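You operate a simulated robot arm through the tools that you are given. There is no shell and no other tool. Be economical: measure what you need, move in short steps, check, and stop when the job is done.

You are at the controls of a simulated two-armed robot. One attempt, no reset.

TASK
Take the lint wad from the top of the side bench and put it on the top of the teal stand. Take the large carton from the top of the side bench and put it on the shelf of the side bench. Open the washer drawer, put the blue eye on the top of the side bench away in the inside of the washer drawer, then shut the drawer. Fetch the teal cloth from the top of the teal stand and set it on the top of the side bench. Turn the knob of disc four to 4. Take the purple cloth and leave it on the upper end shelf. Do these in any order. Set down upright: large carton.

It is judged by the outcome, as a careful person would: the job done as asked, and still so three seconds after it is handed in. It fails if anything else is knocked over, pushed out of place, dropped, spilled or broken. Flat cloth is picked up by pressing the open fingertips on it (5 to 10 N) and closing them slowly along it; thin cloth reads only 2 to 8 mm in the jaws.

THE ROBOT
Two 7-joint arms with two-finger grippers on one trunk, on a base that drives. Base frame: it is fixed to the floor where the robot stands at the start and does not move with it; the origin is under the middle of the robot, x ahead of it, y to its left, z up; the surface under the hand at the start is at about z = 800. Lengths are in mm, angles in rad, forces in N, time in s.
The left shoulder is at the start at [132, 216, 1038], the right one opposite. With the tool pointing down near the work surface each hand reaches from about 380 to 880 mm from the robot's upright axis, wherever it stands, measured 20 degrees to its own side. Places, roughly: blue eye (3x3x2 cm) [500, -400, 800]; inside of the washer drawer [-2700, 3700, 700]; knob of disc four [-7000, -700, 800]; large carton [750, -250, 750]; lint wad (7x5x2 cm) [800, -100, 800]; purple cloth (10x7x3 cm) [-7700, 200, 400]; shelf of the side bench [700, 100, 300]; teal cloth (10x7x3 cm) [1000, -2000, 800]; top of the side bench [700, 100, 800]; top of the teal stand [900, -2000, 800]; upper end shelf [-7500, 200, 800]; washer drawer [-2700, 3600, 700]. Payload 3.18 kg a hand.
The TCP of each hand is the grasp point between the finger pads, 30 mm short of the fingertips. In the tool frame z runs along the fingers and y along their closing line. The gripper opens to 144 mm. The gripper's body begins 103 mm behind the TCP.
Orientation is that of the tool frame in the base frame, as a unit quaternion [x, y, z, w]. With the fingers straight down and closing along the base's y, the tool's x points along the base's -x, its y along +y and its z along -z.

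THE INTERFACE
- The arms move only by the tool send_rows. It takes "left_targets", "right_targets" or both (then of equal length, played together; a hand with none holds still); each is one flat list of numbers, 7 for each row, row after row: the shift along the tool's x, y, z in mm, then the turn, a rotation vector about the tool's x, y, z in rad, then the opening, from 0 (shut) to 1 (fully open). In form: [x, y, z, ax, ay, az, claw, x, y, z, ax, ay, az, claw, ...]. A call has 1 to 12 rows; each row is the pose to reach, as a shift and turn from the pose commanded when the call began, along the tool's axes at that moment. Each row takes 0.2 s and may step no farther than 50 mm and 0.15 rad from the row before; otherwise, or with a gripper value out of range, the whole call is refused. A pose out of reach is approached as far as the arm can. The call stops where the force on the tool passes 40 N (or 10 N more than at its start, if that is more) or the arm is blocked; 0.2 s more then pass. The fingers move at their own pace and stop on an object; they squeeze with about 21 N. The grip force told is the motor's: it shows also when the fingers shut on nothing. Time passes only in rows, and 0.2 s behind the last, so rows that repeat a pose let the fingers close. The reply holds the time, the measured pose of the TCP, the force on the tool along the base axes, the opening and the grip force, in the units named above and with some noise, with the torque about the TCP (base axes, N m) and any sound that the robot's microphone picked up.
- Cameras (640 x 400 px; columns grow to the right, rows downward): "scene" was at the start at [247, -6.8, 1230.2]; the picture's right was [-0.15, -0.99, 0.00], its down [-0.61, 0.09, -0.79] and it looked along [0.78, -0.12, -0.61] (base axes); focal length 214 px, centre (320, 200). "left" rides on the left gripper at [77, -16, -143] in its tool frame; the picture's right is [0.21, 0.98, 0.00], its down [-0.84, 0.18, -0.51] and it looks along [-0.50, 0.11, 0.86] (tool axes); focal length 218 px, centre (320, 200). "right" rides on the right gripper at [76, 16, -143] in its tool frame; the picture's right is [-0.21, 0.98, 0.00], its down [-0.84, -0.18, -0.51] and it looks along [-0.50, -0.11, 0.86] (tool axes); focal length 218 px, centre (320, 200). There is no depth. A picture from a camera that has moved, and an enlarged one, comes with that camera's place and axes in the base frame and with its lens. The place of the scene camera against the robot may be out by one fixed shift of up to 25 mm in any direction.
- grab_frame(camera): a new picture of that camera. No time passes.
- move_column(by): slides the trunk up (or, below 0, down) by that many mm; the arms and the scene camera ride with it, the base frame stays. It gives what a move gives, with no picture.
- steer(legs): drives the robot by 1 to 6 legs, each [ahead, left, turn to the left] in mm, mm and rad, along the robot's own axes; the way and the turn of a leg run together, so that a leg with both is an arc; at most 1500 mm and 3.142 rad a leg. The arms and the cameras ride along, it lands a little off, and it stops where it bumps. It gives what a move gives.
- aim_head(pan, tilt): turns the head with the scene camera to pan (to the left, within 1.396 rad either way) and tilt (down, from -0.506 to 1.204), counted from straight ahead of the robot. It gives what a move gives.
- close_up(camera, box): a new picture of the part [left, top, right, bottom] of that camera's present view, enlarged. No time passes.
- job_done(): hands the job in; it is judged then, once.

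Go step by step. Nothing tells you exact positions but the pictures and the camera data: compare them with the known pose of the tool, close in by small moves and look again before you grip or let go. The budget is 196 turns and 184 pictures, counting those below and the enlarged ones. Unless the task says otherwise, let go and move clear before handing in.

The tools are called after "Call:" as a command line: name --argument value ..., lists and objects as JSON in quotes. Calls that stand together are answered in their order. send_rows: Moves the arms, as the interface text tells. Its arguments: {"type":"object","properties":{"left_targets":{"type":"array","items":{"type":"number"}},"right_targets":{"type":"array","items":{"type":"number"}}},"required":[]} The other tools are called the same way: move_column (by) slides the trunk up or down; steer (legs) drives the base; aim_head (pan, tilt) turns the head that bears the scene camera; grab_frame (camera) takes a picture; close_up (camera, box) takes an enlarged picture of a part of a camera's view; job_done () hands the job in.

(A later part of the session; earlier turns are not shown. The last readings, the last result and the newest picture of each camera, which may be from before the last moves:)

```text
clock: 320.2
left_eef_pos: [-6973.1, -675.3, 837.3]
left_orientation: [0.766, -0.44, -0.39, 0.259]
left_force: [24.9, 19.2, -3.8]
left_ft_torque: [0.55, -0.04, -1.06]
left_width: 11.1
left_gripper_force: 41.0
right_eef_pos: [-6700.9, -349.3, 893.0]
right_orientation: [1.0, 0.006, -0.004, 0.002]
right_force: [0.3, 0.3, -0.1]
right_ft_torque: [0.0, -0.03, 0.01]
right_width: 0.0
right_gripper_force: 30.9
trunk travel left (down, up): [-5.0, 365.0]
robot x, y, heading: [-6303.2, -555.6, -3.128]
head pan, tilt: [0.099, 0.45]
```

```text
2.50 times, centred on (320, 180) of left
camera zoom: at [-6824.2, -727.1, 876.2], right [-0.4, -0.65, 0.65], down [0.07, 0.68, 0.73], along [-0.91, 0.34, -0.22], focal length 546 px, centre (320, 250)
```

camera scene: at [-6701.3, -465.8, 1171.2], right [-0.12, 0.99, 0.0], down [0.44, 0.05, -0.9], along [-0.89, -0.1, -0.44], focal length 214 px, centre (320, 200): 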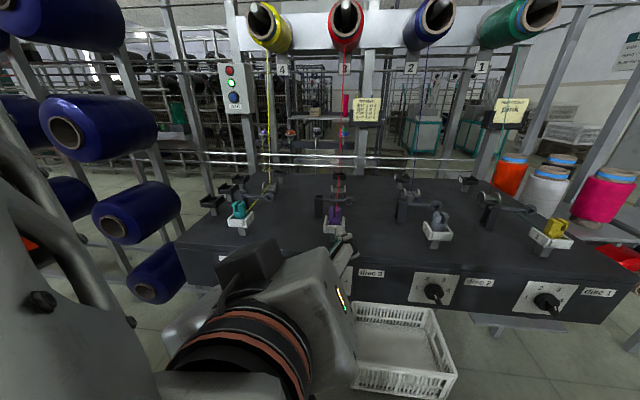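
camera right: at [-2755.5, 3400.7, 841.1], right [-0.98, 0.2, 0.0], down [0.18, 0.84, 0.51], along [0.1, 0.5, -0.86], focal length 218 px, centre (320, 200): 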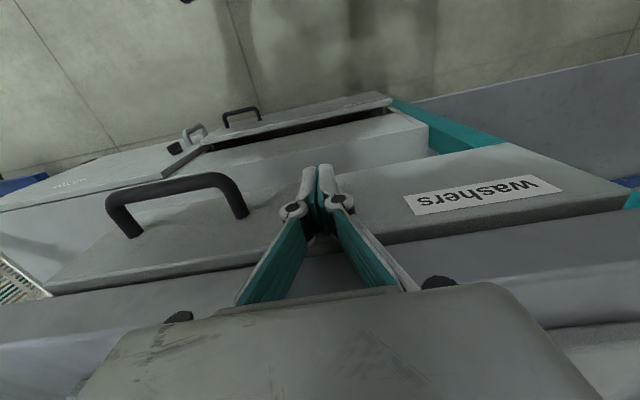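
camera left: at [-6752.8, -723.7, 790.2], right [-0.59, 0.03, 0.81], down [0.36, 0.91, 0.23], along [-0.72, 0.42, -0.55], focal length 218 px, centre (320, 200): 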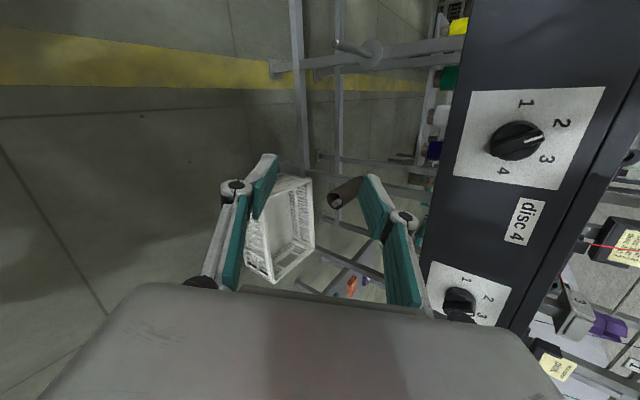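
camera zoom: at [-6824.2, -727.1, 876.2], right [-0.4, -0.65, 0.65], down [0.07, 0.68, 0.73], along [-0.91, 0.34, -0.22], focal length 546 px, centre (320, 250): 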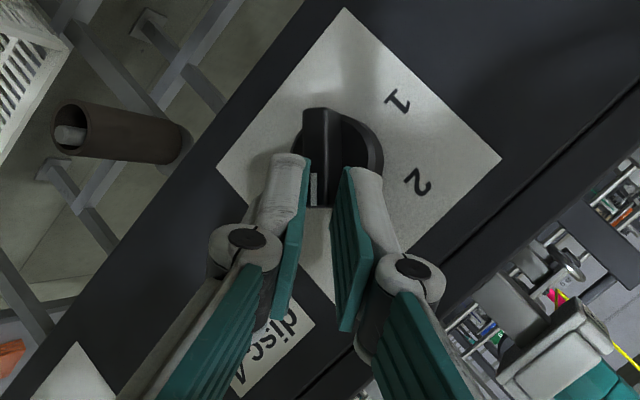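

The pointer is now about 47°, just past 3. The roll limit is near, so I'll release, retreat, and roll back to the equivalent orientation from the other side. Gripping the bar there lets me finish the turn.

Call:
send_rows --left_targets '[0, 0, 0, 0, 0, 0, 0.2, 0, 0, 0, 0, 0, 0, 0.4, 0, 0, -25, 0, 0, 0, 0.4, 0, 0, -60, 0, 0, 0, 0.4, 0, 0, -60, 0, 0, -0.14, 0.4, 0, 0, -60, 0, 0, -0.28, 0.4, 0, 0, -60, 0, 0, -0.42, 0.4, 0, 0, -60, 0, 0, -0.56, 0.4, 0, 0, -60, 0, 0, -0.7, 0.4, 0, 0, -60, 0, 0, -0.84, 0.4, 0, 0, -60, 0, 0, -0.98, 0.4, 0, 0, -60, 0, 0, -1.12, 0.4]'

Call:
send_rows --left_targets '[0, 0, 0, 0, 0, -0.14, 0.4, 0, 0, 0, 0, 0, -0.28, 0.4, 0, 0, 0, 0, 0, -0.42, 0.4, 0, 0, 0, 0, 0, -0.56, 0.4, 0, 0, 0, 0, 0, -0.7, 0.4, 0, 0, 0, 0, 0, -0.84, 0.4, 0, 0, 0, 0, 0, -0.98, 0.4, 0, 0, 0, 0, 0, -1.12, 0.4, 0, 0, 0, 0, 0, -1.2, 0.4, 0, 0, 0, 0, 0, -1.2, 0.4]'

Call:
grab_frame --camera "left"

```text
clock: 322.8
left_eef_pos: [-6926.6, -676.9, 867.8]
left_orientation: [0.884, 0.04, -0.466, 0.012]
left_force: [0.6, 0.1, 0.7]
left_ft_torque: [-0.01, 0.0, 0.0]
left_width: 57.8
left_gripper_force: 0.0
right_eef_pos: [-6702.9, -351.4, 893.6]
right_orientation: [1.0, 0.007, -0.004, 0.001]
right_force: [-0.1, -0.7, 0.5]
right_ft_torque: [0.02, 0.02, -0.01]
right_width: 0.0
right_gripper_force: 30.8
trunk travel left (down, up): [-5.0, 365.0]
robot x, y, heading: [-6302.6, -558.9, -3.126]
head pan, tilt: [0.099, 0.45]
```

```text
clock: 325.0
left_eef_pos: [-6926.4, -677.1, 868.5]
left_orientation: [0.707, 0.531, -0.392, -0.254]
left_force: [0.0, 0.7, -0.5]
left_ft_torque: [-0.01, 0.06, 0.01]
left_width: 57.4
left_gripper_force: 0.0
right_eef_pos: [-6702.2, -350.7, 893.8]
right_orientation: [1.0, 0.007, -0.003, 0.001]
right_force: [-0.4, 0.4, -1.1]
right_ft_torque: [-0.03, -0.01, -0.02]
right_width: 0.0
right_gripper_force: 31.1
trunk travel left (down, up): [-5.0, 365.0]
robot x, y, heading: [-6305.1, -556.4, -3.127]
head pan, tilt: [0.099, 0.45]
```

```text
47 pictures are left
camera left: at [-6807.6, -589.7, 939.6], right [0.57, -0.1, -0.82], down [0.41, -0.83, 0.39], along [-0.71, -0.56, -0.43], focal length 218 px, centre (320, 200)
```

left: 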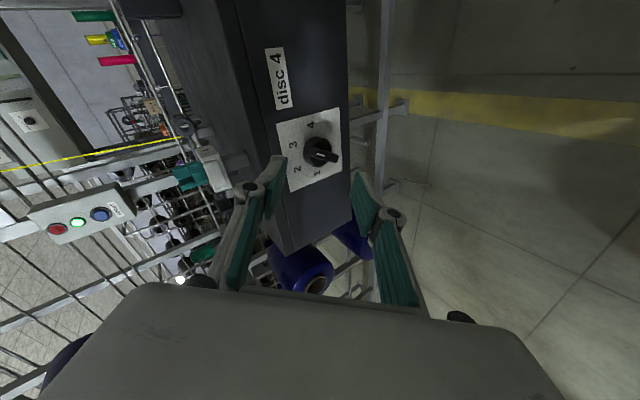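

Call:
close_up --camera "left" --box '[260, 90, 380, 210]'

```text
3.33 times, centred on (320, 150) of left
camera zoom: at [-6807.6, -589.7, 939.6], right [0.57, -0.1, -0.82], down [0.41, -0.83, 0.39], along [-0.71, -0.56, -0.43], focal length 728 px, centre (320, 367)
```

zoom: 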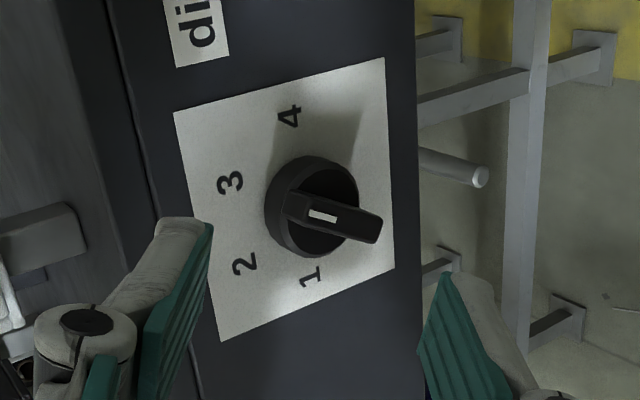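

The knob sits at 3 (60°) now. I need the jaws across the bar, so roll a further -1.36 rad, then grip and roll forward to finish at 4. Testing that this roll is reachable.

Call:
send_rows --left_targets '[0, 0, 0, 0, 0, -0.14, 0.4, 0, 0, 0, 0, 0, -0.28, 0.4, 0, 0, 0, 0, 0, -0.42, 0.4, 0, 0, 0, 0, 0, -0.56, 0.4, 0, 0, 0, 0, 0, -0.7, 0.4, 0, 0, 0, 0, 0, -0.84, 0.4, 0, 0, 0, 0, 0, -0.98, 0.4, 0, 0, 0, 0, 0, -1.12, 0.4, 0, 0, 0, 0, 0, -1.26, 0.4, 0, 0, 0, 0, 0, -1.36, 0.4, 0, 0, 0, 0, 0, -1.36, 0.4]'

Call:
close_up --camera "left" --box '[200, 80, 440, 240]'

```text
clock: 327.4
left_eef_pos: [-6925.8, -674.8, 869.2]
left_orientation: [0.216, 0.858, -0.145, -0.443]
left_force: [0.5, 0.0, -0.6]
left_ft_torque: [0.0, -0.01, 0.03]
left_width: 57.5
left_gripper_force: 0.0
right_eef_pos: [-6701.5, -351.4, 893.7]
right_orientation: [1.0, 0.007, -0.004, 0.001]
right_force: [0.0, -0.6, 0.8]
right_ft_torque: [-0.03, 0.0, 0.0]
right_width: 0.1
right_gripper_force: 30.7
trunk travel left (down, up): [-5.0, 365.0]
robot x, y, heading: [-6300.8, -552.0, -3.128]
head pan, tilt: [0.099, 0.45]
```

```text
2.50 times, centred on (320, 160) of left
camera zoom: at [-6851.5, -642.6, 1009.2], right [0.13, 0.95, -0.29], down [0.89, -0.23, -0.38], along [-0.43, -0.21, -0.88], focal length 546 px, centre (320, 300)
```

zoom: 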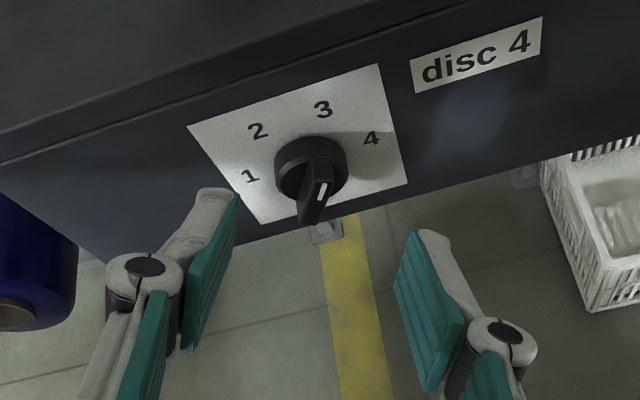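

Reachable, and the bar lies squarely between the jaws. Advancing to the depth that gripped the bar before, closing, then rolling.

Call:
send_rows --left_targets '[-1, -1, 20, 0, 0, 0, 0.35, -3, -2, 40, 0, 0, 0, 0.3, -4, -3, 54, 0, 0, 0, 0.3, -4, -3, 60, 0, 0, 0, 0.3, -4, -3, 60, 0, 0, 0, 0.15, -4, -3, 60, 0, 0, 0, 0, -4, -3, 60, 0, 0, 0, 0, -4, -3, 60, 0, 0, 0, 0]'

Call:
close_up --camera "left" --box '[200, 80, 440, 240]'

```text
clock: 329.2
left_eef_pos: [-6972.3, -680.7, 832.8]
left_orientation: [0.219, 0.857, -0.146, -0.442]
left_force: [7.6, 20.8, -9.8]
left_ft_torque: [0.44, -0.2, -0.25]
left_width: 11.1
left_gripper_force: 41.8
right_eef_pos: [-6702.0, -351.0, 892.5]
right_orientation: [1.0, 0.006, -0.002, 0.002]
right_force: [0.2, -0.5, -0.2]
right_ft_torque: [0.01, -0.01, -0.01]
right_width: 0.0
right_gripper_force: 30.9
trunk travel left (down, up): [-5.0, 365.0]
robot x, y, heading: [-6305.9, -556.8, -3.13]
head pan, tilt: [0.099, 0.45]
```

```text
2.50 times, centred on (320, 160) of left
camera zoom: at [-6898.8, -648.5, 973.1], right [0.13, 0.95, -0.29], down [0.89, -0.24, -0.38], along [-0.43, -0.21, -0.88], focal length 546 px, centre (320, 300)
```

zoom: 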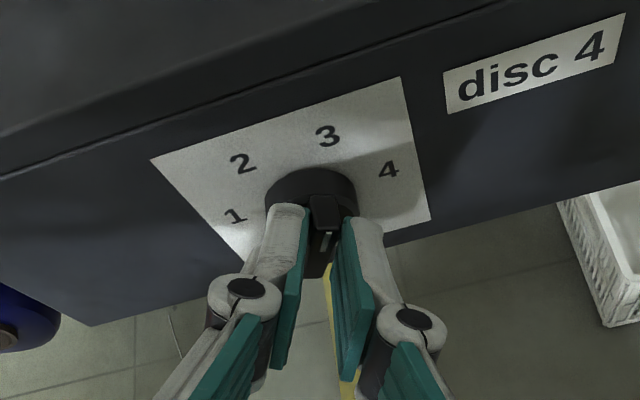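

Gripped at 11 mm. Rolling +1.05 rad to bring the pointer to 4.

Call:
send_rows --left_targets '[0, 0, 0, 0, 0, 0.13, 0, 0, 0, 0, 0, 0, 0.26, 0, 0, 0, 0, 0, 0, 0.39, 0, 0, 0, 0, 0, 0, 0.52, 0, 0, 0, 0, 0, 0, 0.65, 0, 0, 0, 0, 0, 0, 0.78, 0, 0, 0, 0, 0, 0, 0.91, 0, 0, 0, 0, 0, 0, 1.02, 0, 0, 0, 0, 0, 0, 1.08, 0, 0, 0, 0, 0, 0, 1.08, 0]'

Call:
close_up --camera "left" --box '[200, 80, 440, 240]'

```text
clock: 330.5
left_eef_pos: [-6969.1, -682.8, 840.0]
left_orientation: [0.474, 0.744, -0.279, -0.379]
left_force: [20.0, -0.5, 14.5]
left_ft_torque: [-0.03, 0.12, -0.26]
left_width: 5.8
left_gripper_force: 30.6
right_eef_pos: [-6698.6, -350.8, 895.1]
right_orientation: [1.0, 0.007, -0.005, 0.001]
right_force: [0.1, -0.6, 0.9]
right_ft_torque: [0.01, 0.02, 0.02]
right_width: 0.0
right_gripper_force: 30.4
trunk travel left (down, up): [-5.0, 365.0]
robot x, y, heading: [-6302.1, -554.5, -3.128]
head pan, tilt: [0.099, 0.45]
stopped in row 6 (left hand): the force on the tool passed its limit at 50 N (the readings are from after the stop); the commanded pose is now the measured one
```

```text
2.50 times, centred on (320, 160) of left
camera zoom: at [-6879.6, -611.1, 953.1], right [0.43, 0.58, -0.69], down [0.73, -0.67, -0.11], along [-0.53, -0.46, -0.71], focal length 546 px, centre (320, 300)
```

zoom: 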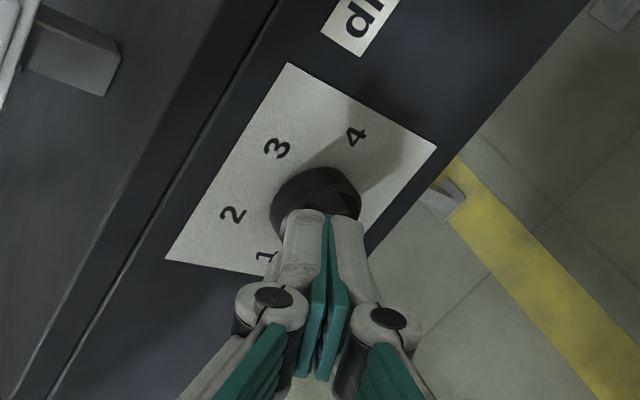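

The fingers slipped off the bar. I'll back off and see where the pointer is.

Call:
send_rows --left_targets '[0, 0, -15, 0, 0, 0, 0, 0, 0, -45, 0, 0, 0, 0.3, 0, 0, -50, 0, 0, 0, 0.4, 0, 0, -50, 0, 0, 0, 0.4]'

Call:
close_up --camera "left" --box '[230, 80, 410, 200]'

```text
clock: 331.5
left_eef_pos: [-6930.5, -680.5, 861.8]
left_orientation: [0.475, 0.746, -0.278, -0.374]
left_force: [-0.4, -0.1, -0.3]
left_ft_torque: [0.03, 0.01, -0.01]
left_width: 57.8
left_gripper_force: 0.1
right_eef_pos: [-6702.7, -350.7, 893.0]
right_orientation: [1.0, 0.007, -0.004, 0.001]
right_force: [0.3, 0.4, -0.6]
right_ft_torque: [0.01, 0.0, 0.02]
right_width: 0.1
right_gripper_force: 30.7
trunk travel left (down, up): [-5.0, 365.0]
robot x, y, heading: [-6300.6, -554.2, -3.13]
head pan, tilt: [0.099, 0.45]
```

```text
3.33 times, centred on (320, 140) of left
camera zoom: at [-6842.1, -608.8, 976.8], right [0.43, 0.58, -0.69], down [0.73, -0.67, -0.1], along [-0.52, -0.46, -0.72], focal length 728 px, centre (320, 400)
```

zoom: 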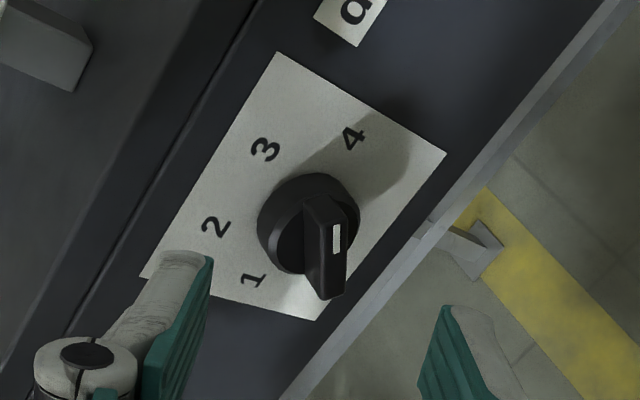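

The pointer is now about 45°, between 3 and 4. One more stroke: align, go slightly deeper for a firmer grip, close, and roll on.

Call:
send_rows --left_targets '[1, 0, 20, 0, 0, -0.14, 0.35, 2, -1, 40, 0, 0, -0.28, 0.3, 2, -2, 50, 0, 0, -0.28, 0.3, 2, -2, 56, 0, 0, -0.28, 0.3, 2, -2, 56, 0, 0, -0.28, 0.15, 2, -2, 56, 0, 0, -0.28, 0, 2, -2, 56, 0, 0, -0.28, 0, 2, -2, 56, 0, 0, -0.28, 0]'

Call:
close_up --camera "left" --box '[230, 80, 410, 200]'

```text
clock: 333.3
left_eef_pos: [-6977.7, -683.1, 833.7]
left_orientation: [0.365, 0.805, -0.224, -0.41]
left_force: [-3.0, -4.2, 3.7]
left_ft_torque: [-0.07, 0.34, 0.57]
left_width: 24.1
left_gripper_force: 45.8
right_eef_pos: [-6701.8, -352.3, 894.1]
right_orientation: [1.0, 0.008, -0.003, 0.002]
right_force: [-0.5, 0.4, 0.2]
right_ft_torque: [0.02, -0.01, 0.0]
right_width: 0.0
right_gripper_force: 30.5
trunk travel left (down, up): [-5.0, 365.0]
robot x, y, heading: [-6300.6, -557.4, -3.132]
head pan, tilt: [0.099, 0.45]
```

```text
3.33 times, centred on (320, 140) of left
camera zoom: at [-6897.8, -626.8, 962.2], right [0.31, 0.78, -0.54], down [0.82, -0.51, -0.25], along [-0.47, -0.37, -0.8], focal length 728 px, centre (320, 400)
```

zoom: 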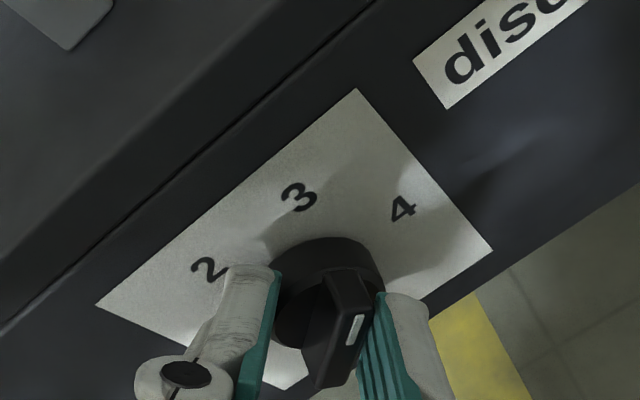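

The grip holds bar and skirt together with little side force. Rolling clockwise in steps.

Call:
send_rows --left_targets '[0, 0, 0, 0, 0, 0.12, 0, 0, 0, 0, 0, 0, 0.24, 0, 0, 0, 0, 0, 0, 0.36, 0, 0, 0, 0, 0, 0, 0.48, 0, 0, 0, 0, 0, 0, 0.6, 0, 0, 0, 0, 0, 0, 0.72, 0, 0, 0, 0, 0, 0, 0.8, 0, 0, 0, 0, 0, 0, 0.8, 0]'

Call:
close_up --camera "left" --box '[230, 80, 410, 200]'

```text
clock: 334.3
left_eef_pos: [-6971.0, -683.1, 834.0]
left_orientation: [0.554, 0.69, -0.315, -0.344]
left_force: [31.5, -3.4, 14.6]
left_ft_torque: [-0.09, -0.03, -0.36]
left_width: 5.9
left_gripper_force: 31.1
right_eef_pos: [-6696.4, -352.3, 894.4]
right_orientation: [1.0, 0.006, -0.006, 0.001]
right_force: [0.6, 0.5, -0.4]
right_ft_torque: [-0.01, 0.0, 0.01]
right_width: 0.3
right_gripper_force: 31.1
trunk travel left (down, up): [-5.0, 365.0]
robot x, y, heading: [-6300.1, -555.1, -3.133]
head pan, tilt: [0.099, 0.45]
stopped in row 5 (left hand): the force on the tool passed its limit at 42 N (the readings are from after the stop); the commanded pose is now the measured one
```

```text
3.33 times, centred on (320, 140) of left
camera zoom: at [-6873.4, -602.4, 937.3], right [0.51, 0.39, -0.77], down [0.64, -0.77, 0.03], along [-0.58, -0.51, -0.64], focal length 728 px, centre (320, 400)
```

zoom: 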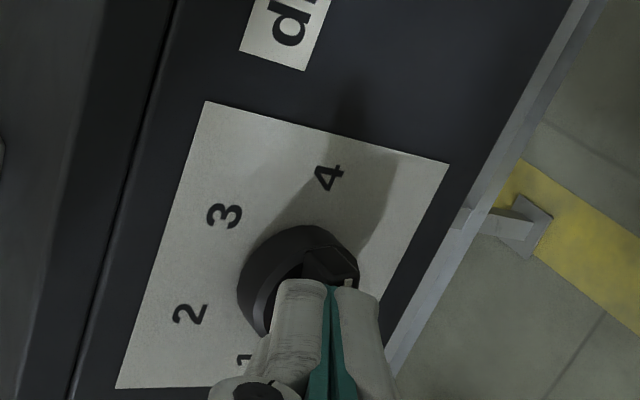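

It slipped off again; backing off to read the pointer.

Call:
send_rows --left_targets '[0, 0, -15, 0, 0, 0, 0, 0, 0, -50, 0, 0, 0, 0, 0, 0, -60, 0, 0, 0, 0, 0, 0, -60, 0, 0, 0, 0]'

Call:
close_up --camera "left" --box '[230, 80, 410, 200]'

```text
clock: 335.3
left_eef_pos: [-6927.8, -679.7, 864.2]
left_orientation: [0.554, 0.692, -0.313, -0.342]
left_force: [-0.4, -0.3, 0.4]
left_ft_torque: [-0.02, -0.02, 0.03]
left_width: 0.0
left_gripper_force: 30.8
right_eef_pos: [-6700.9, -350.7, 894.6]
right_orientation: [1.0, 0.008, -0.003, 0.0]
right_force: [-0.4, -0.1, -0.7]
right_ft_torque: [0.02, 0.02, 0.0]
right_width: 0.0
right_gripper_force: 30.6
trunk travel left (down, up): [-5.0, 365.0]
robot x, y, heading: [-6301.9, -556.2, -3.125]
head pan, tilt: [0.099, 0.45]
```

```text
3.33 times, centred on (320, 140) of left
camera zoom: at [-6830.7, -598.9, 968.1], right [0.51, 0.39, -0.77], down [0.64, -0.76, 0.04], along [-0.57, -0.51, -0.64], focal length 728 px, centre (320, 400)
```

zoom: 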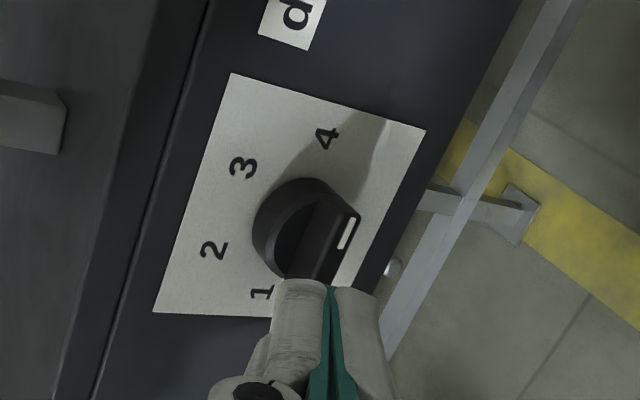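

The pointer's bar now lies along the direction of 4. I'll back off and verify with the head camera.

Call:
steer --legs '[[-150, -60, 0]]'

Call:
aim_head --pan 0.2 --tilt 0.4

Call:
grab_frame --camera "scene"

```text
clock: 336.7
left_eef_pos: [-6777.6, -616.7, 864.3]
left_orientation: [0.553, 0.691, -0.313, -0.343]
left_force: [-0.6, 1.4, 0.1]
left_ft_torque: [-0.04, -0.06, 0.01]
left_width: 0.0
left_gripper_force: 30.0
right_eef_pos: [-6551.0, -289.3, 893.9]
right_orientation: [1.0, 0.005, -0.003, 0.0]
right_force: [-0.7, 0.5, 0.0]
right_ft_torque: [0.01, 0.02, -0.01]
right_width: 0.2
right_gripper_force: 30.4
trunk travel left (down, up): [-5.0, 365.0]
robot x, y, heading: [-6151.5, -496.9, -3.137]
head pan, tilt: [0.099, 0.45]
```

```text
clock: 337.4
left_eef_pos: [-6780.1, -616.7, 863.6]
left_orientation: [0.554, 0.691, -0.313, -0.342]
left_force: [-0.7, -0.4, -0.7]
left_ft_torque: [0.02, -0.01, -0.01]
left_width: 0.2
left_gripper_force: 30.5
right_eef_pos: [-6551.3, -289.3, 892.6]
right_orientation: [1.0, 0.006, -0.004, 0.001]
right_force: [0.7, 0.5, 0.2]
right_ft_torque: [-0.02, -0.01, 0.02]
right_width: 0.1
right_gripper_force: 31.0
trunk travel left (down, up): [-5.0, 365.0]
robot x, y, heading: [-6153.5, -498.0, -3.134]
head pan, tilt: [0.201, 0.4]
```

```text
38 pictures are left
camera scene: at [-6540.3, -510.2, 1098.1], right [-0.21, 0.98, 0.0], down [0.38, 0.08, -0.92], along [-0.9, -0.19, -0.39], focal length 214 px, centre (320, 200)
```

scene: 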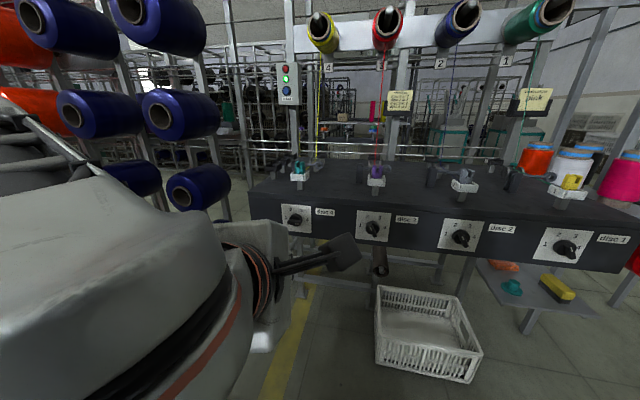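

Call:
close_up --camera "scene" --box '[275, 195, 345, 240]'

```text
8.89 times, centred on (310, 218) of scene
camera zoom: at [-6540.3, -510.2, 1098.1], right [-0.21, 0.98, 0.0], down [0.38, 0.08, -0.92], along [-0.9, -0.19, -0.39], focal length 1906 px, centre (409, 44)
```

zoom: 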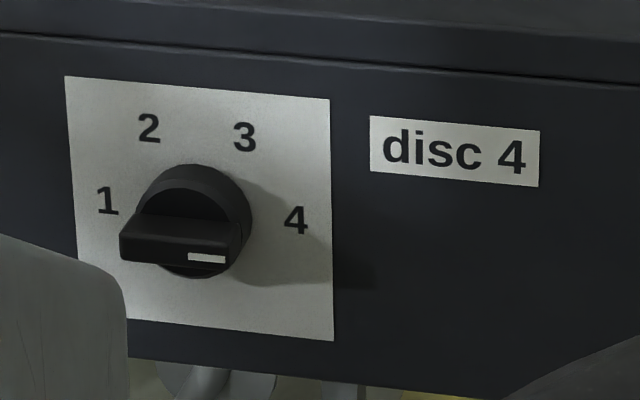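

Disc four reads 4. Now I restore the left arm upright before moving on to the purple cloth.

Call:
send_rows --left_targets '[-1, 5, -12, -0.058, 0.052, 0.116, 0, -2, 10, -24, -0.116, 0.105, 0.232, 0, -3, 14, -36, -0.174, 0.157, 0.348, 0, -4, 19, -48, -0.232, 0.209, 0.463, 0, -5, 24, -60, -0.29, 0.262, 0.579, 0.2, -6, 29, -72, -0.348, 0.314, 0.695, 0.4, -7, 34, -84, -0.406, 0.367, 0.811, 0.6, -8, 38, -96, -0.463, 0.419, 0.927, 0.8, -9, 43, -108, -0.521, 0.471, 1.043, 1, -10, 48, -120, -0.579, 0.524, 1.159, 1, -11, 53, -132, -0.637, 0.576, 1.274, 1, -12, 58, -144, -0.695, 0.628, 1.39, 1]'

Call:
send_rows --left_targets '[0, 0, 0, -0.058, 0.052, 0.116, 1, 0, 0, 0, -0.116, 0.105, 0.232, 1]'

Call:
move_column --by 125

Call:
steer --legs '[[400, 0, 0], [0, -1000, 0]]'

Call:
aim_head --pan 0.15 --tilt 0.6

Call:
grab_frame --camera "scene"

```text
clock: 340.0
left_eef_pos: [-6627.0, -609.4, 898.6]
left_orientation: [0.99, 0.121, -0.053, -0.056]
left_force: [0.5, -0.5, -0.5]
left_ft_torque: [0.0, 0.0, -0.01]
left_width: 143.7
left_gripper_force: 0.1
right_eef_pos: [-6551.8, -288.1, 893.8]
right_orientation: [1.0, 0.005, -0.003, 0.001]
right_force: [0.3, -0.2, -0.6]
right_ft_torque: [-0.06, -0.02, -0.04]
right_width: 0.2
right_gripper_force: 30.5
trunk travel left (down, up): [-5.0, 365.0]
robot x, y, heading: [-6154.7, -495.7, -3.125]
head pan, tilt: [0.201, 0.4]
```

```text
clock: 340.6
left_eef_pos: [-6627.4, -608.6, 897.7]
left_orientation: [1.0, 0.005, 0.001, 0.0]
left_force: [0.2, 1.0, -0.3]
left_ft_torque: [-0.01, 0.03, 0.01]
left_width: 144.2
left_gripper_force: 0.1
right_eef_pos: [-6552.2, -289.3, 894.2]
right_orientation: [1.0, 0.005, -0.004, 0.001]
right_force: [0.1, 0.4, 0.8]
right_ft_torque: [-0.01, 0.01, 0.01]
right_width: 0.2
right_gripper_force: 30.3
trunk travel left (down, up): [-5.0, 365.0]
robot x, y, heading: [-6155.6, -496.5, -3.129]
head pan, tilt: [0.201, 0.4]
```

```text
clock: 342.1
left_eef_pos: [-6629.5, -610.2, 1020.7]
left_orientation: [1.0, 0.007, 0.002, 0.0]
left_force: [0.5, -1.2, 0.5]
left_ft_torque: [0.01, -0.04, -0.05]
left_width: 143.9
left_gripper_force: 0.0
right_eef_pos: [-6554.5, -288.8, 1016.6]
right_orientation: [1.0, 0.005, -0.001, 0.001]
right_force: [0.0, -0.4, 0.0]
right_ft_torque: [-0.02, -0.02, -0.01]
right_width: 0.0
right_gripper_force: 30.4
trunk travel left (down, up): [-130.0, 240.0]
robot x, y, heading: [-6151.1, -494.3, -3.129]
head pan, tilt: [0.201, 0.4]
```

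```text
clock: 353.4
left_eef_pos: [-7037.8, 386.9, 1022.9]
left_orientation: [1.0, 0.01, 0.0, 0.0]
left_force: [-0.2, 0.1, -0.3]
left_ft_torque: [-0.01, -0.01, -0.01]
left_width: 144.4
left_gripper_force: 0.2
right_eef_pos: [-6965.2, 707.0, 1018.7]
right_orientation: [1.0, 0.01, -0.003, 0.001]
right_force: [-0.1, 0.6, 0.2]
right_ft_torque: [0.01, 0.02, -0.01]
right_width: 0.0
right_gripper_force: 30.5
trunk travel left (down, up): [-130.0, 240.0]
robot x, y, heading: [-6564.1, 506.5, -3.123]
head pan, tilt: [0.201, 0.4]
```

```text
clock: 354.1
left_eef_pos: [-7037.1, 384.7, 1022.0]
left_orientation: [1.0, 0.01, 0.0, 0.0]
left_force: [0.2, -0.4, -0.1]
left_ft_torque: [-0.02, 0.04, -0.01]
left_width: 144.3
left_gripper_force: 0.0
right_eef_pos: [-6964.4, 706.4, 1019.3]
right_orientation: [1.0, 0.01, -0.004, 0.002]
right_force: [-0.4, 1.0, 0.2]
right_ft_torque: [0.03, 0.02, 0.01]
right_width: 0.2
right_gripper_force: 30.7
trunk travel left (down, up): [-130.0, 240.0]
robot x, y, heading: [-6567.5, 507.4, -3.123]
head pan, tilt: [0.15, 0.6]
```

```text
36 pictures are left
camera scene: at [-6827.0, 493.0, 1241.4], right [-0.17, 0.99, 0.0], down [0.56, 0.09, -0.83], along [-0.81, -0.14, -0.56], focal length 214 px, centre (320, 200)
```

scene: 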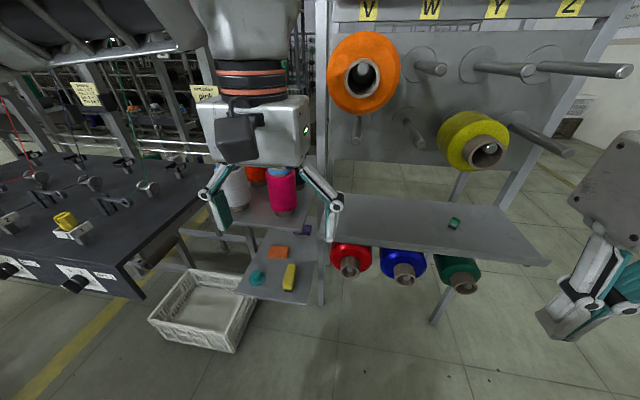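

Call:
close_up --camera "scene" --box '[170, 160, 350, 310]'

```text
2.67 times, centred on (260, 235) of scene
camera zoom: at [-6827.0, 493.0, 1241.4], right [-0.17, 0.99, 0.0], down [0.56, 0.09, -0.83], along [-0.81, -0.14, -0.56], focal length 572 px, centre (480, 107)
```

zoom: 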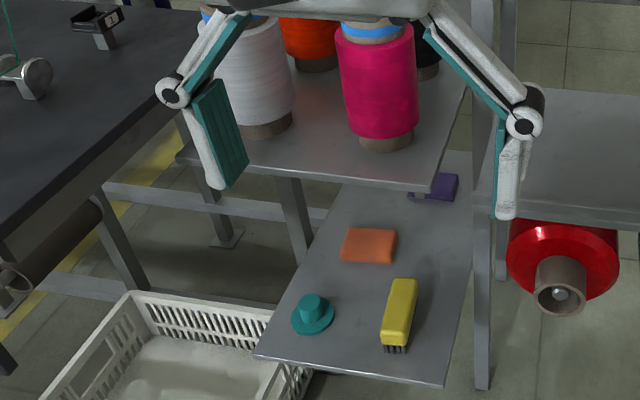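

The purple cloth is deep at the back of the lower shelf near [-7730, 236], with the upper shelf overhead. It's only about 95 mm from the back edge (x about -7820), so I'll go around the wheel rack and approach from the west side.

Call:
steer --legs '[[0, -1250, 0], [1300, 0, 0]]'

Call:
aim_head --pan 0.6 --tilt 0.35

Call:
grab_frame --camera "scene"

```text
clock: 371.5
left_eef_pos: [-8351.7, 1613.3, 1023.3]
left_orientation: [1.0, 0.015, 0.0, 0.0]
left_force: [-0.7, 0.2, -0.8]
left_ft_torque: [-0.01, 0.02, 0.01]
left_width: 143.8
left_gripper_force: 0.0
right_eef_pos: [-8283.5, 1934.5, 1018.6]
right_orientation: [1.0, 0.015, -0.004, 0.001]
right_force: [0.3, 0.8, 0.2]
right_ft_torque: [0.01, -0.03, -0.01]
right_width: 0.0
right_gripper_force: 31.1
trunk travel left (down, up): [-130.0, 240.0]
robot x, y, heading: [-7884.0, 1736.9, -3.112]
head pan, tilt: [0.15, 0.6]
```

```text
clock: 372.4
left_eef_pos: [-8353.7, 1612.4, 1022.9]
left_orientation: [1.0, 0.016, 0.0, 0.0]
left_force: [0.0, -0.6, 0.4]
left_ft_torque: [0.02, 0.04, 0.03]
left_width: 144.2
left_gripper_force: 0.0
right_eef_pos: [-8283.0, 1935.0, 1019.1]
right_orientation: [1.0, 0.015, -0.003, 0.001]
right_force: [0.2, -0.2, -0.3]
right_ft_torque: [-0.03, 0.0, 0.0]
right_width: 0.0
right_gripper_force: 30.6
trunk travel left (down, up): [-130.0, 240.0]
robot x, y, heading: [-7883.9, 1738.2, -3.115]
head pan, tilt: [0.6, 0.351]
```

```text
34 pictures are left
camera scene: at [-8131.4, 1683.5, 1264.0], right [-0.59, 0.81, 0.0], down [0.28, 0.2, -0.94], along [-0.76, -0.55, -0.34], focal length 214 px, centre (320, 200)
```

scene: 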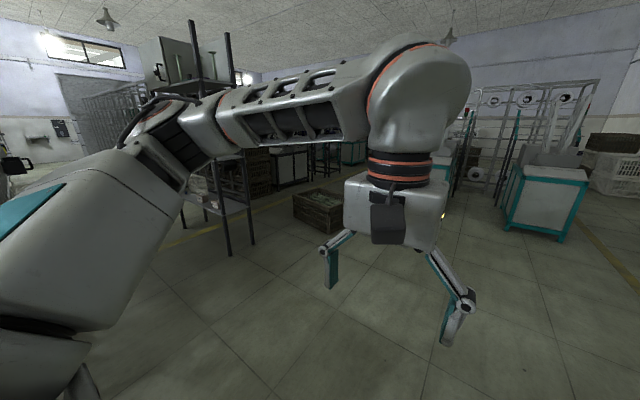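

The west side is open floor. I'll move further west, turn to face east, and slide south behind the shelf.

Call:
steer --legs '[[620, 0, 0], [0, 0, 3.1], [0, -1150, 0]]'

Call:
aim_head --pan -0.2 --tilt 0.55

Call:
grab_frame --camera "scene"

```text
clock: 393.0
left_eef_pos: [-8083.7, 662.4, 1022.3]
left_orientation: [0.025, 1.0, -0.001, 0.001]
left_force: [0.5, -0.3, 0.3]
left_ft_torque: [0.02, -0.02, 0.0]
left_width: 144.1
left_gripper_force: 0.0
right_eef_pos: [-8178.6, 346.7, 1018.6]
right_orientation: [0.025, 1.0, 0.001, 0.004]
right_force: [-0.4, -0.1, 0.0]
right_ft_torque: [0.03, 0.01, -0.01]
right_width: 0.2
right_gripper_force: 30.4
trunk travel left (down, up): [-130.0, 240.0]
robot x, y, heading: [-8563.3, 575.5, -0.052]
head pan, tilt: [0.6, 0.351]
```

```text
clock: 394.1
left_eef_pos: [-8082.9, 660.9, 1022.7]
left_orientation: [0.025, 1.0, 0.0, 0.0]
left_force: [-0.6, 0.6, 0.2]
left_ft_torque: [-0.01, -0.03, 0.01]
left_width: 143.9
left_gripper_force: 0.1
right_eef_pos: [-8178.4, 346.6, 1018.6]
right_orientation: [0.025, 1.0, 0.001, 0.004]
right_force: [-0.2, 0.1, -0.6]
right_ft_torque: [0.02, -0.01, -0.02]
right_width: 0.1
right_gripper_force: 30.7
trunk travel left (down, up): [-130.0, 240.0]
robot x, y, heading: [-8560.6, 577.8, -0.056]
head pan, tilt: [-0.201, 0.55]
```

```text
33 pictures are left
camera scene: at [-8319.8, 550.8, 1245.8], right [-0.25, -0.97, 0.0], down [-0.51, 0.13, -0.85], along [0.83, -0.21, -0.52], focal length 214 px, centre (320, 200)
```

scene: 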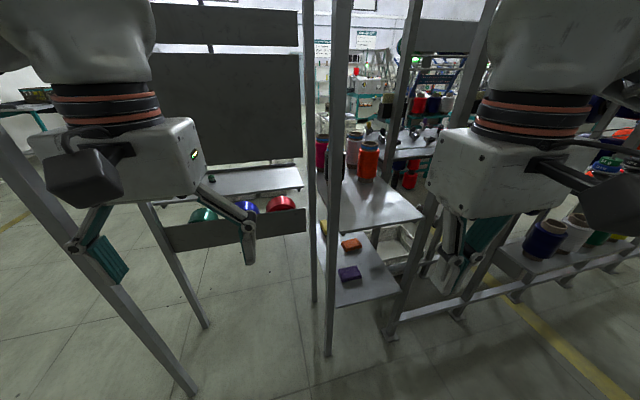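

The view from behind is ideal: the purple cloth is at about [-7670, 245] near the back edge, and the rear half of the upper shelf is empty. I'll back up a little, square up, and set the arms for the low reach.

Call:
steer --legs '[[-140, 0, 0.056], [0, -125, 0]]'

Call:
send_rows --left_targets '[-8, 0, -8, 0, 0, 0, 1, -16, 0, -16, 0, 0, 0, 1, -24, 0, -24, 0, 0, 0, 1, -32, 0, -32, 0, 0, 0, 1, -40, 0, -40, 0, 0, 0, 1, -48, 0, -48, 0, 0, 0, 1, -56, 0, -56, 0, 0, 0, 1, -64, 0, -64, 0, 0, 0, 1, -72, 0, -72, 0, 0, 0, 1, -80, 0, -80, 0, 0, 0, 1, -85, 0, -85, 0, 0, 0, 1, -90, 0, -90, 0, 0, 0, 1]' --right_targets '[-30, 0, 8, 0, -0.07, 0, 0, -60, 0, 16, 0, -0.14, 0, 0, -90, 0, 24, 0, -0.21, 0, 0.2, -120, 0, 32, 0, -0.28, 0, 0.4, -150, 0, 40, 0, -0.36, 0, 0.6, -180, 0, 48, 0, -0.44, 0, 0.8, -210, 0, 56, 0, -0.52, 0, 1, -240, 0, 64, 0, -0.6, 0, 1, -270, 0, 75, 0, -0.68, 0, 1, -300, 0, 90, 0, -0.76, 0, 1, -325, 0, 105, 0, -0.82, 0, 1, -345, 0, 120, 0, -0.85, 0, 1]'

Call:
move_column --by -122

```text
clock: 396.8
left_eef_pos: [-8230.2, 566.6, 1023.1]
left_orientation: [-0.003, 1.0, 0.0, 0.0]
left_force: [1.0, 0.1, -0.1]
left_ft_torque: [0.05, 0.02, -0.02]
left_width: 144.1
left_gripper_force: 0.0
right_eef_pos: [-8305.9, 246.0, 1018.3]
right_orientation: [-0.003, 1.0, 0.001, 0.004]
right_force: [-0.2, 0.2, -0.2]
right_ft_torque: [0.05, -0.02, 0.0]
right_width: 0.0
right_gripper_force: 31.0
trunk travel left (down, up): [-130.0, 240.0]
robot x, y, heading: [-8703.0, 451.4, 0.008]
head pan, tilt: [-0.201, 0.55]
```

```text
clock: 399.4
left_eef_pos: [-8139.0, 566.7, 1112.2]
left_orientation: [-0.003, 1.0, -0.001, 0.0]
left_force: [0.6, -0.7, -0.6]
left_ft_torque: [0.03, 0.03, 0.0]
left_width: 144.0
left_gripper_force: 0.1
right_eef_pos: [-7959.9, 249.8, 900.1]
right_orientation: [-0.003, 0.91, 0.003, 0.415]
right_force: [-0.5, 0.1, -0.9]
right_ft_torque: [0.0, 0.0, -0.01]
right_width: 143.8
right_gripper_force: 0.0
trunk travel left (down, up): [-130.0, 240.0]
robot x, y, heading: [-8700.9, 452.5, -0.003]
head pan, tilt: [-0.201, 0.55]
```

```text
clock: 400.9
left_eef_pos: [-8139.5, 567.9, 991.7]
left_orientation: [-0.003, 1.0, -0.001, 0.002]
left_force: [-1.1, -0.3, 0.4]
left_ft_torque: [-0.03, -0.05, 0.01]
left_width: 143.8
left_gripper_force: 0.0
right_eef_pos: [-7961.2, 249.6, 781.0]
right_orientation: [-0.002, 0.909, 0.003, 0.416]
right_force: [0.0, 0.0, 0.5]
right_ft_torque: [-0.02, 0.02, 0.01]
right_width: 144.2
right_gripper_force: 0.0
trunk travel left (down, up): [-8.0, 362.0]
robot x, y, heading: [-8699.2, 452.5, 0.005]
head pan, tilt: [-0.201, 0.55]
```

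Arms are in place without contact. Lowering the right hand toward shelf height, outside the shelf.

Call:
send_rows --right_targets '[32, 0, 28, 0, 0, 0, 1, 65, 0, 56, 0, 0, 0, 1, 97, 0, 84, 0, 0, 0, 1, 130, 0, 112, 0, 0, 0, 1, 162, 0, 140, 0, 0, 0, 1, 195, 0, 168, 0, 0, 0, 1, 219, 0, 189, 0, 0, 0, 1, 219, 0, 189, 0, 0, 0, 1]'

Call:
grab_frame --camera "right"

```text
clock: 402.7
left_eef_pos: [-8139.8, 567.5, 991.2]
left_orientation: [-0.003, 1.0, 0.0, 0.0]
left_force: [-0.7, -0.6, -0.3]
left_ft_torque: [0.02, 0.0, 0.01]
left_width: 144.0
left_gripper_force: 0.1
right_eef_pos: [-7905.7, 294.5, 534.1]
right_orientation: [0.005, 0.923, -0.014, 0.385]
right_force: [-0.1, 0.4, -1.1]
right_ft_torque: [-0.02, -0.02, -0.02]
right_width: 144.1
right_gripper_force: 0.1
right hand out of reach, approached as far as the arm can: row 3, 4, 5, 6, 7, 8
trunk travel left (down, up): [-8.0, 362.0]
robot x, y, heading: [-8702.5, 455.5, 0.004]
head pan, tilt: [-0.201, 0.55]
```

```text
32 pictures are left
camera right: at [-8060.4, 316.0, 578.4], right [0.17, 0.98, 0.13], down [0.23, -0.16, 0.96], along [0.96, -0.13, -0.25], focal length 218 px, centre (320, 200)
```

right: 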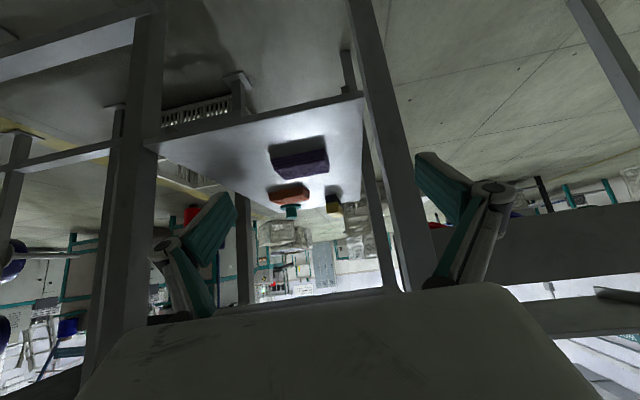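

The cloth is visible on the lower shelf at about [-7690, 240, 395]. I'll lower the hand further while still outside, relaxing the tilt slightly.

Call:
send_rows --right_targets '[24, -14, 15, 0, 0.03, 0, 1, 48, -27, 30, 0, 0.06, 0, 1, 72, -40, 45, 0, 0.09, 0, 1, 96, -54, 60, 0, 0.12, 0, 1, 96, -54, 60, 0, 0.12, 0, 1]'

Call:
grab_frame --camera "right"

```text
clock: 403.9
left_eef_pos: [-8140.0, 566.8, 990.8]
left_orientation: [-0.004, 1.0, -0.001, 0.0]
left_force: [-0.5, 0.3, 0.8]
left_ft_torque: [0.0, 0.03, -0.01]
left_width: 143.7
left_gripper_force: 0.1
right_eef_pos: [-7919.5, 252.2, 444.1]
right_orientation: [0.005, 0.945, -0.014, 0.328]
right_force: [-0.8, 0.1, 1.0]
right_ft_torque: [0.0, 0.0, 0.01]
right_width: 144.1
right_gripper_force: 0.0
right hand out of reach, approached as far as the arm can: row 1, 2, 3, 4, 5
trunk travel left (down, up): [-8.0, 362.0]
robot x, y, heading: [-8704.8, 455.8, 0.007]
head pan, tilt: [-0.201, 0.55]
```

```text
31 pictures are left
camera right: at [-8066.2, 273.7, 508.5], right [0.18, 0.98, 0.11], down [0.34, -0.17, 0.92], along [0.92, -0.13, -0.37], focal length 218 px, centre (320, 200)
```

right: 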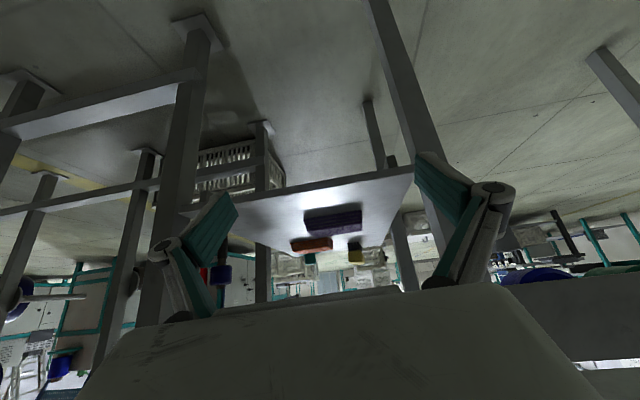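

The cloth triangulates to [-7708, 242, 401], about 100 mm wide across the jaws. Driving in over the lower shelf.

Call:
steer --legs '[[193, -10, -0.005]]'

Call:
grab_frame --camera "right"

```text
clock: 405.5
left_eef_pos: [-7944.5, 554.9, 990.3]
left_orientation: [-0.002, 1.0, 0.0, 0.0]
left_force: [0.1, -0.2, -0.4]
left_ft_torque: [0.04, -0.01, 0.02]
left_width: 144.0
left_gripper_force: 0.0
right_eef_pos: [-7724.8, 240.2, 444.8]
right_orientation: [0.009, 0.944, -0.016, 0.328]
right_force: [-0.9, 0.4, -0.5]
right_ft_torque: [0.03, 0.01, 0.0]
right_width: 144.0
right_gripper_force: 0.1
trunk travel left (down, up): [-8.0, 362.0]
robot x, y, heading: [-8506.6, 441.9, -0.0]
head pan, tilt: [-0.201, 0.55]
```

```text
30 pictures are left
camera right: at [-7872.8, 261.2, 508.3], right [0.19, 0.98, 0.11], down [0.34, -0.17, 0.92], along [0.92, -0.14, -0.37], focal length 218 px, centre (320, 200)
```

right: 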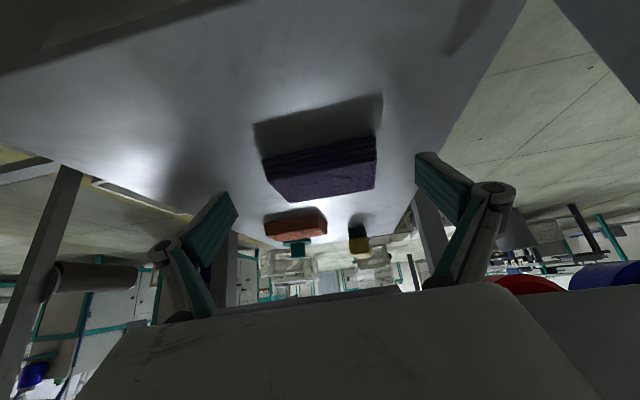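

The cloth sits between the fingers. Lowering the last 24 mm.

Call:
send_rows --right_targets '[4, 1, 7, 0, 0, 0, 1, 8, 2, 14, 0, 0, 0, 1, 12, 2, 21, 0, 0, 0, 1, 12, 2, 21, 0, 0, 0, 1]'

Call:
grab_frame --camera "right"

```text
clock: 406.5
left_eef_pos: [-7943.9, 554.4, 990.3]
left_orientation: [-0.002, 1.0, 0.0, 0.0]
left_force: [0.7, -0.2, -0.6]
left_ft_torque: [0.02, 0.02, -0.03]
left_width: 143.9
left_gripper_force: 0.1
right_eef_pos: [-7724.9, 241.1, 428.7]
right_orientation: [0.008, 0.945, -0.016, 0.326]
right_force: [0.6, 0.9, -0.2]
right_ft_torque: [0.04, 0.02, 0.02]
right_width: 143.9
right_gripper_force: 0.0
right hand out of reach, approached as far as the arm can: row 3, 4
trunk travel left (down, up): [-8.0, 362.0]
robot x, y, heading: [-8508.3, 444.3, -0.004]
head pan, tilt: [-0.201, 0.55]
```

```text
29 pictures are left
camera right: at [-7871.2, 262.9, 493.6], right [0.19, 0.98, 0.1], down [0.35, -0.17, 0.92], along [0.92, -0.14, -0.37], focal length 218 px, centre (320, 200)
```

right: 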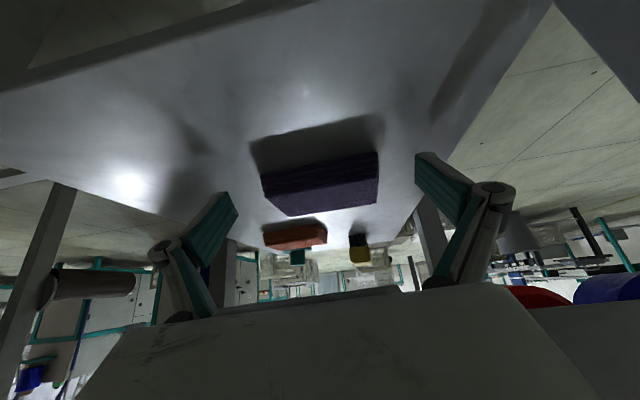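

Call:
move_column --by -7

Call:
send_rows --right_targets '[0, 0, 0, 0, 0, 0, 0.9, 0, 0, 0, 0, 0, 0, 0.75, 0, 0, 0, 0, 0, 0, 0.6, 0, 0, 0, 0, 0, 0, 0.4, 0, 0, 0, 0, 0, 0, 0, 0, 0, 0, 0, 0, 0, 0, 0, 0, 0, 0, 0, 0, 0]'

Call:
grab_frame --camera "right"

```text
clock: 407.1
left_eef_pos: [-7946.9, 554.3, 986.7]
left_orientation: [-0.003, 1.0, 0.0, 0.001]
left_force: [-0.5, 0.2, 0.5]
left_ft_torque: [0.0, -0.03, 0.03]
left_width: 143.9
left_gripper_force: 0.1
right_eef_pos: [-7730.0, 242.7, 415.9]
right_orientation: [0.007, 0.947, -0.014, 0.32]
right_force: [5.1, 5.1, 20.2]
right_ft_torque: [1.61, 0.0, -0.39]
right_width: 144.7
right_gripper_force: 0.5
trunk travel left (down, up): [-1.0, 369.0]
robot x, y, heading: [-8504.4, 444.4, 0.002]
head pan, tilt: [-0.201, 0.55]
```

```text
clock: 407.6
left_eef_pos: [-7946.2, 557.7, 984.5]
left_orientation: [-0.002, 1.0, -0.001, 0.001]
left_force: [-0.1, 0.2, -0.3]
left_ft_torque: [0.03, 0.02, 0.0]
left_width: 144.0
left_gripper_force: 0.1
right_eef_pos: [-7728.8, 252.8, 419.7]
right_orientation: [0.003, 0.947, -0.008, 0.321]
right_force: [-8.9, 7.7, 29.9]
right_ft_torque: [0.93, 0.16, 0.21]
right_width: 128.4
right_gripper_force: 15.2
trunk travel left (down, up): [-1.0, 369.0]
robot x, y, heading: [-8510.3, 442.1, -0.002]
head pan, tilt: [-0.201, 0.55]
stopped in row 2 (right hand): the force on the tool passed its limit at 41 N (the readings are from after the stop); the commanded pose is now the measured one
```

```text
28 pictures are left
camera right: at [-7875.7, 271.8, 485.4], right [0.18, 0.98, 0.12], down [0.36, -0.17, 0.92], along [0.92, -0.12, -0.38], focal length 218 px, centre (320, 200)
```

right: 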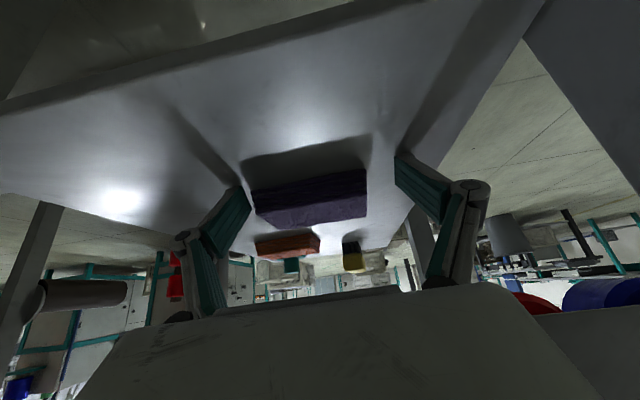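

The fingertips are pressing on the shelf. I'll ease up 6 mm, recentre 8 mm, and close.

Call:
send_rows --right_targets '[-4, 0, -5, 0, 0, 0, 0.9, -4, -8, -5, 0, 0, 0, 0.9, -4, -8, -5, 0, 0, 0, 0.75, -4, -8, -5, 0, 0, 0, 0.65, -4, -8, -5, 0, 0, 0, 0.5, -4, -8, -5, 0, 0, 0, 0.2, -4, -8, -5, 0, 0, 0, 0, -4, -8, -5, 0, 0, 0, 0]'

Call:
grab_frame --camera "right"

```text
clock: 408.8
left_eef_pos: [-7946.6, 557.9, 984.4]
left_orientation: [-0.001, 1.0, -0.001, 0.001]
left_force: [-0.9, 0.4, 0.5]
left_ft_torque: [-0.01, 0.01, 0.0]
left_width: 144.0
left_gripper_force: 0.1
right_eef_pos: [-7730.4, 248.7, 426.6]
right_orientation: [0.002, 0.948, -0.004, 0.319]
right_force: [-10.1, 3.6, 24.0]
right_ft_torque: [0.76, -0.03, 0.41]
right_width: 99.1
right_gripper_force: 20.6
trunk travel left (down, up): [-1.0, 369.0]
robot x, y, heading: [-8505.7, 446.9, 0.003]
head pan, tilt: [-0.201, 0.55]
stopped in row 5 (right hand): the force on the tool passed its limit at 46 N (the readings are from after the stop); the commanded pose is now the measured one
```

```text
27 pictures are left
camera right: at [-7876.6, 267.1, 493.2], right [0.17, 0.98, 0.12], down [0.36, -0.18, 0.92], along [0.92, -0.11, -0.39], focal length 218 px, centre (320, 200)
```

right: 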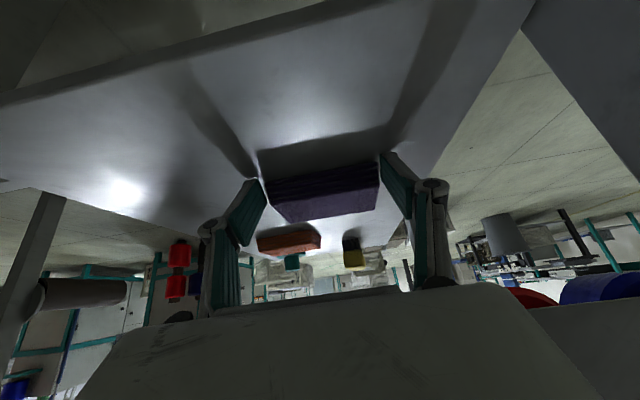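

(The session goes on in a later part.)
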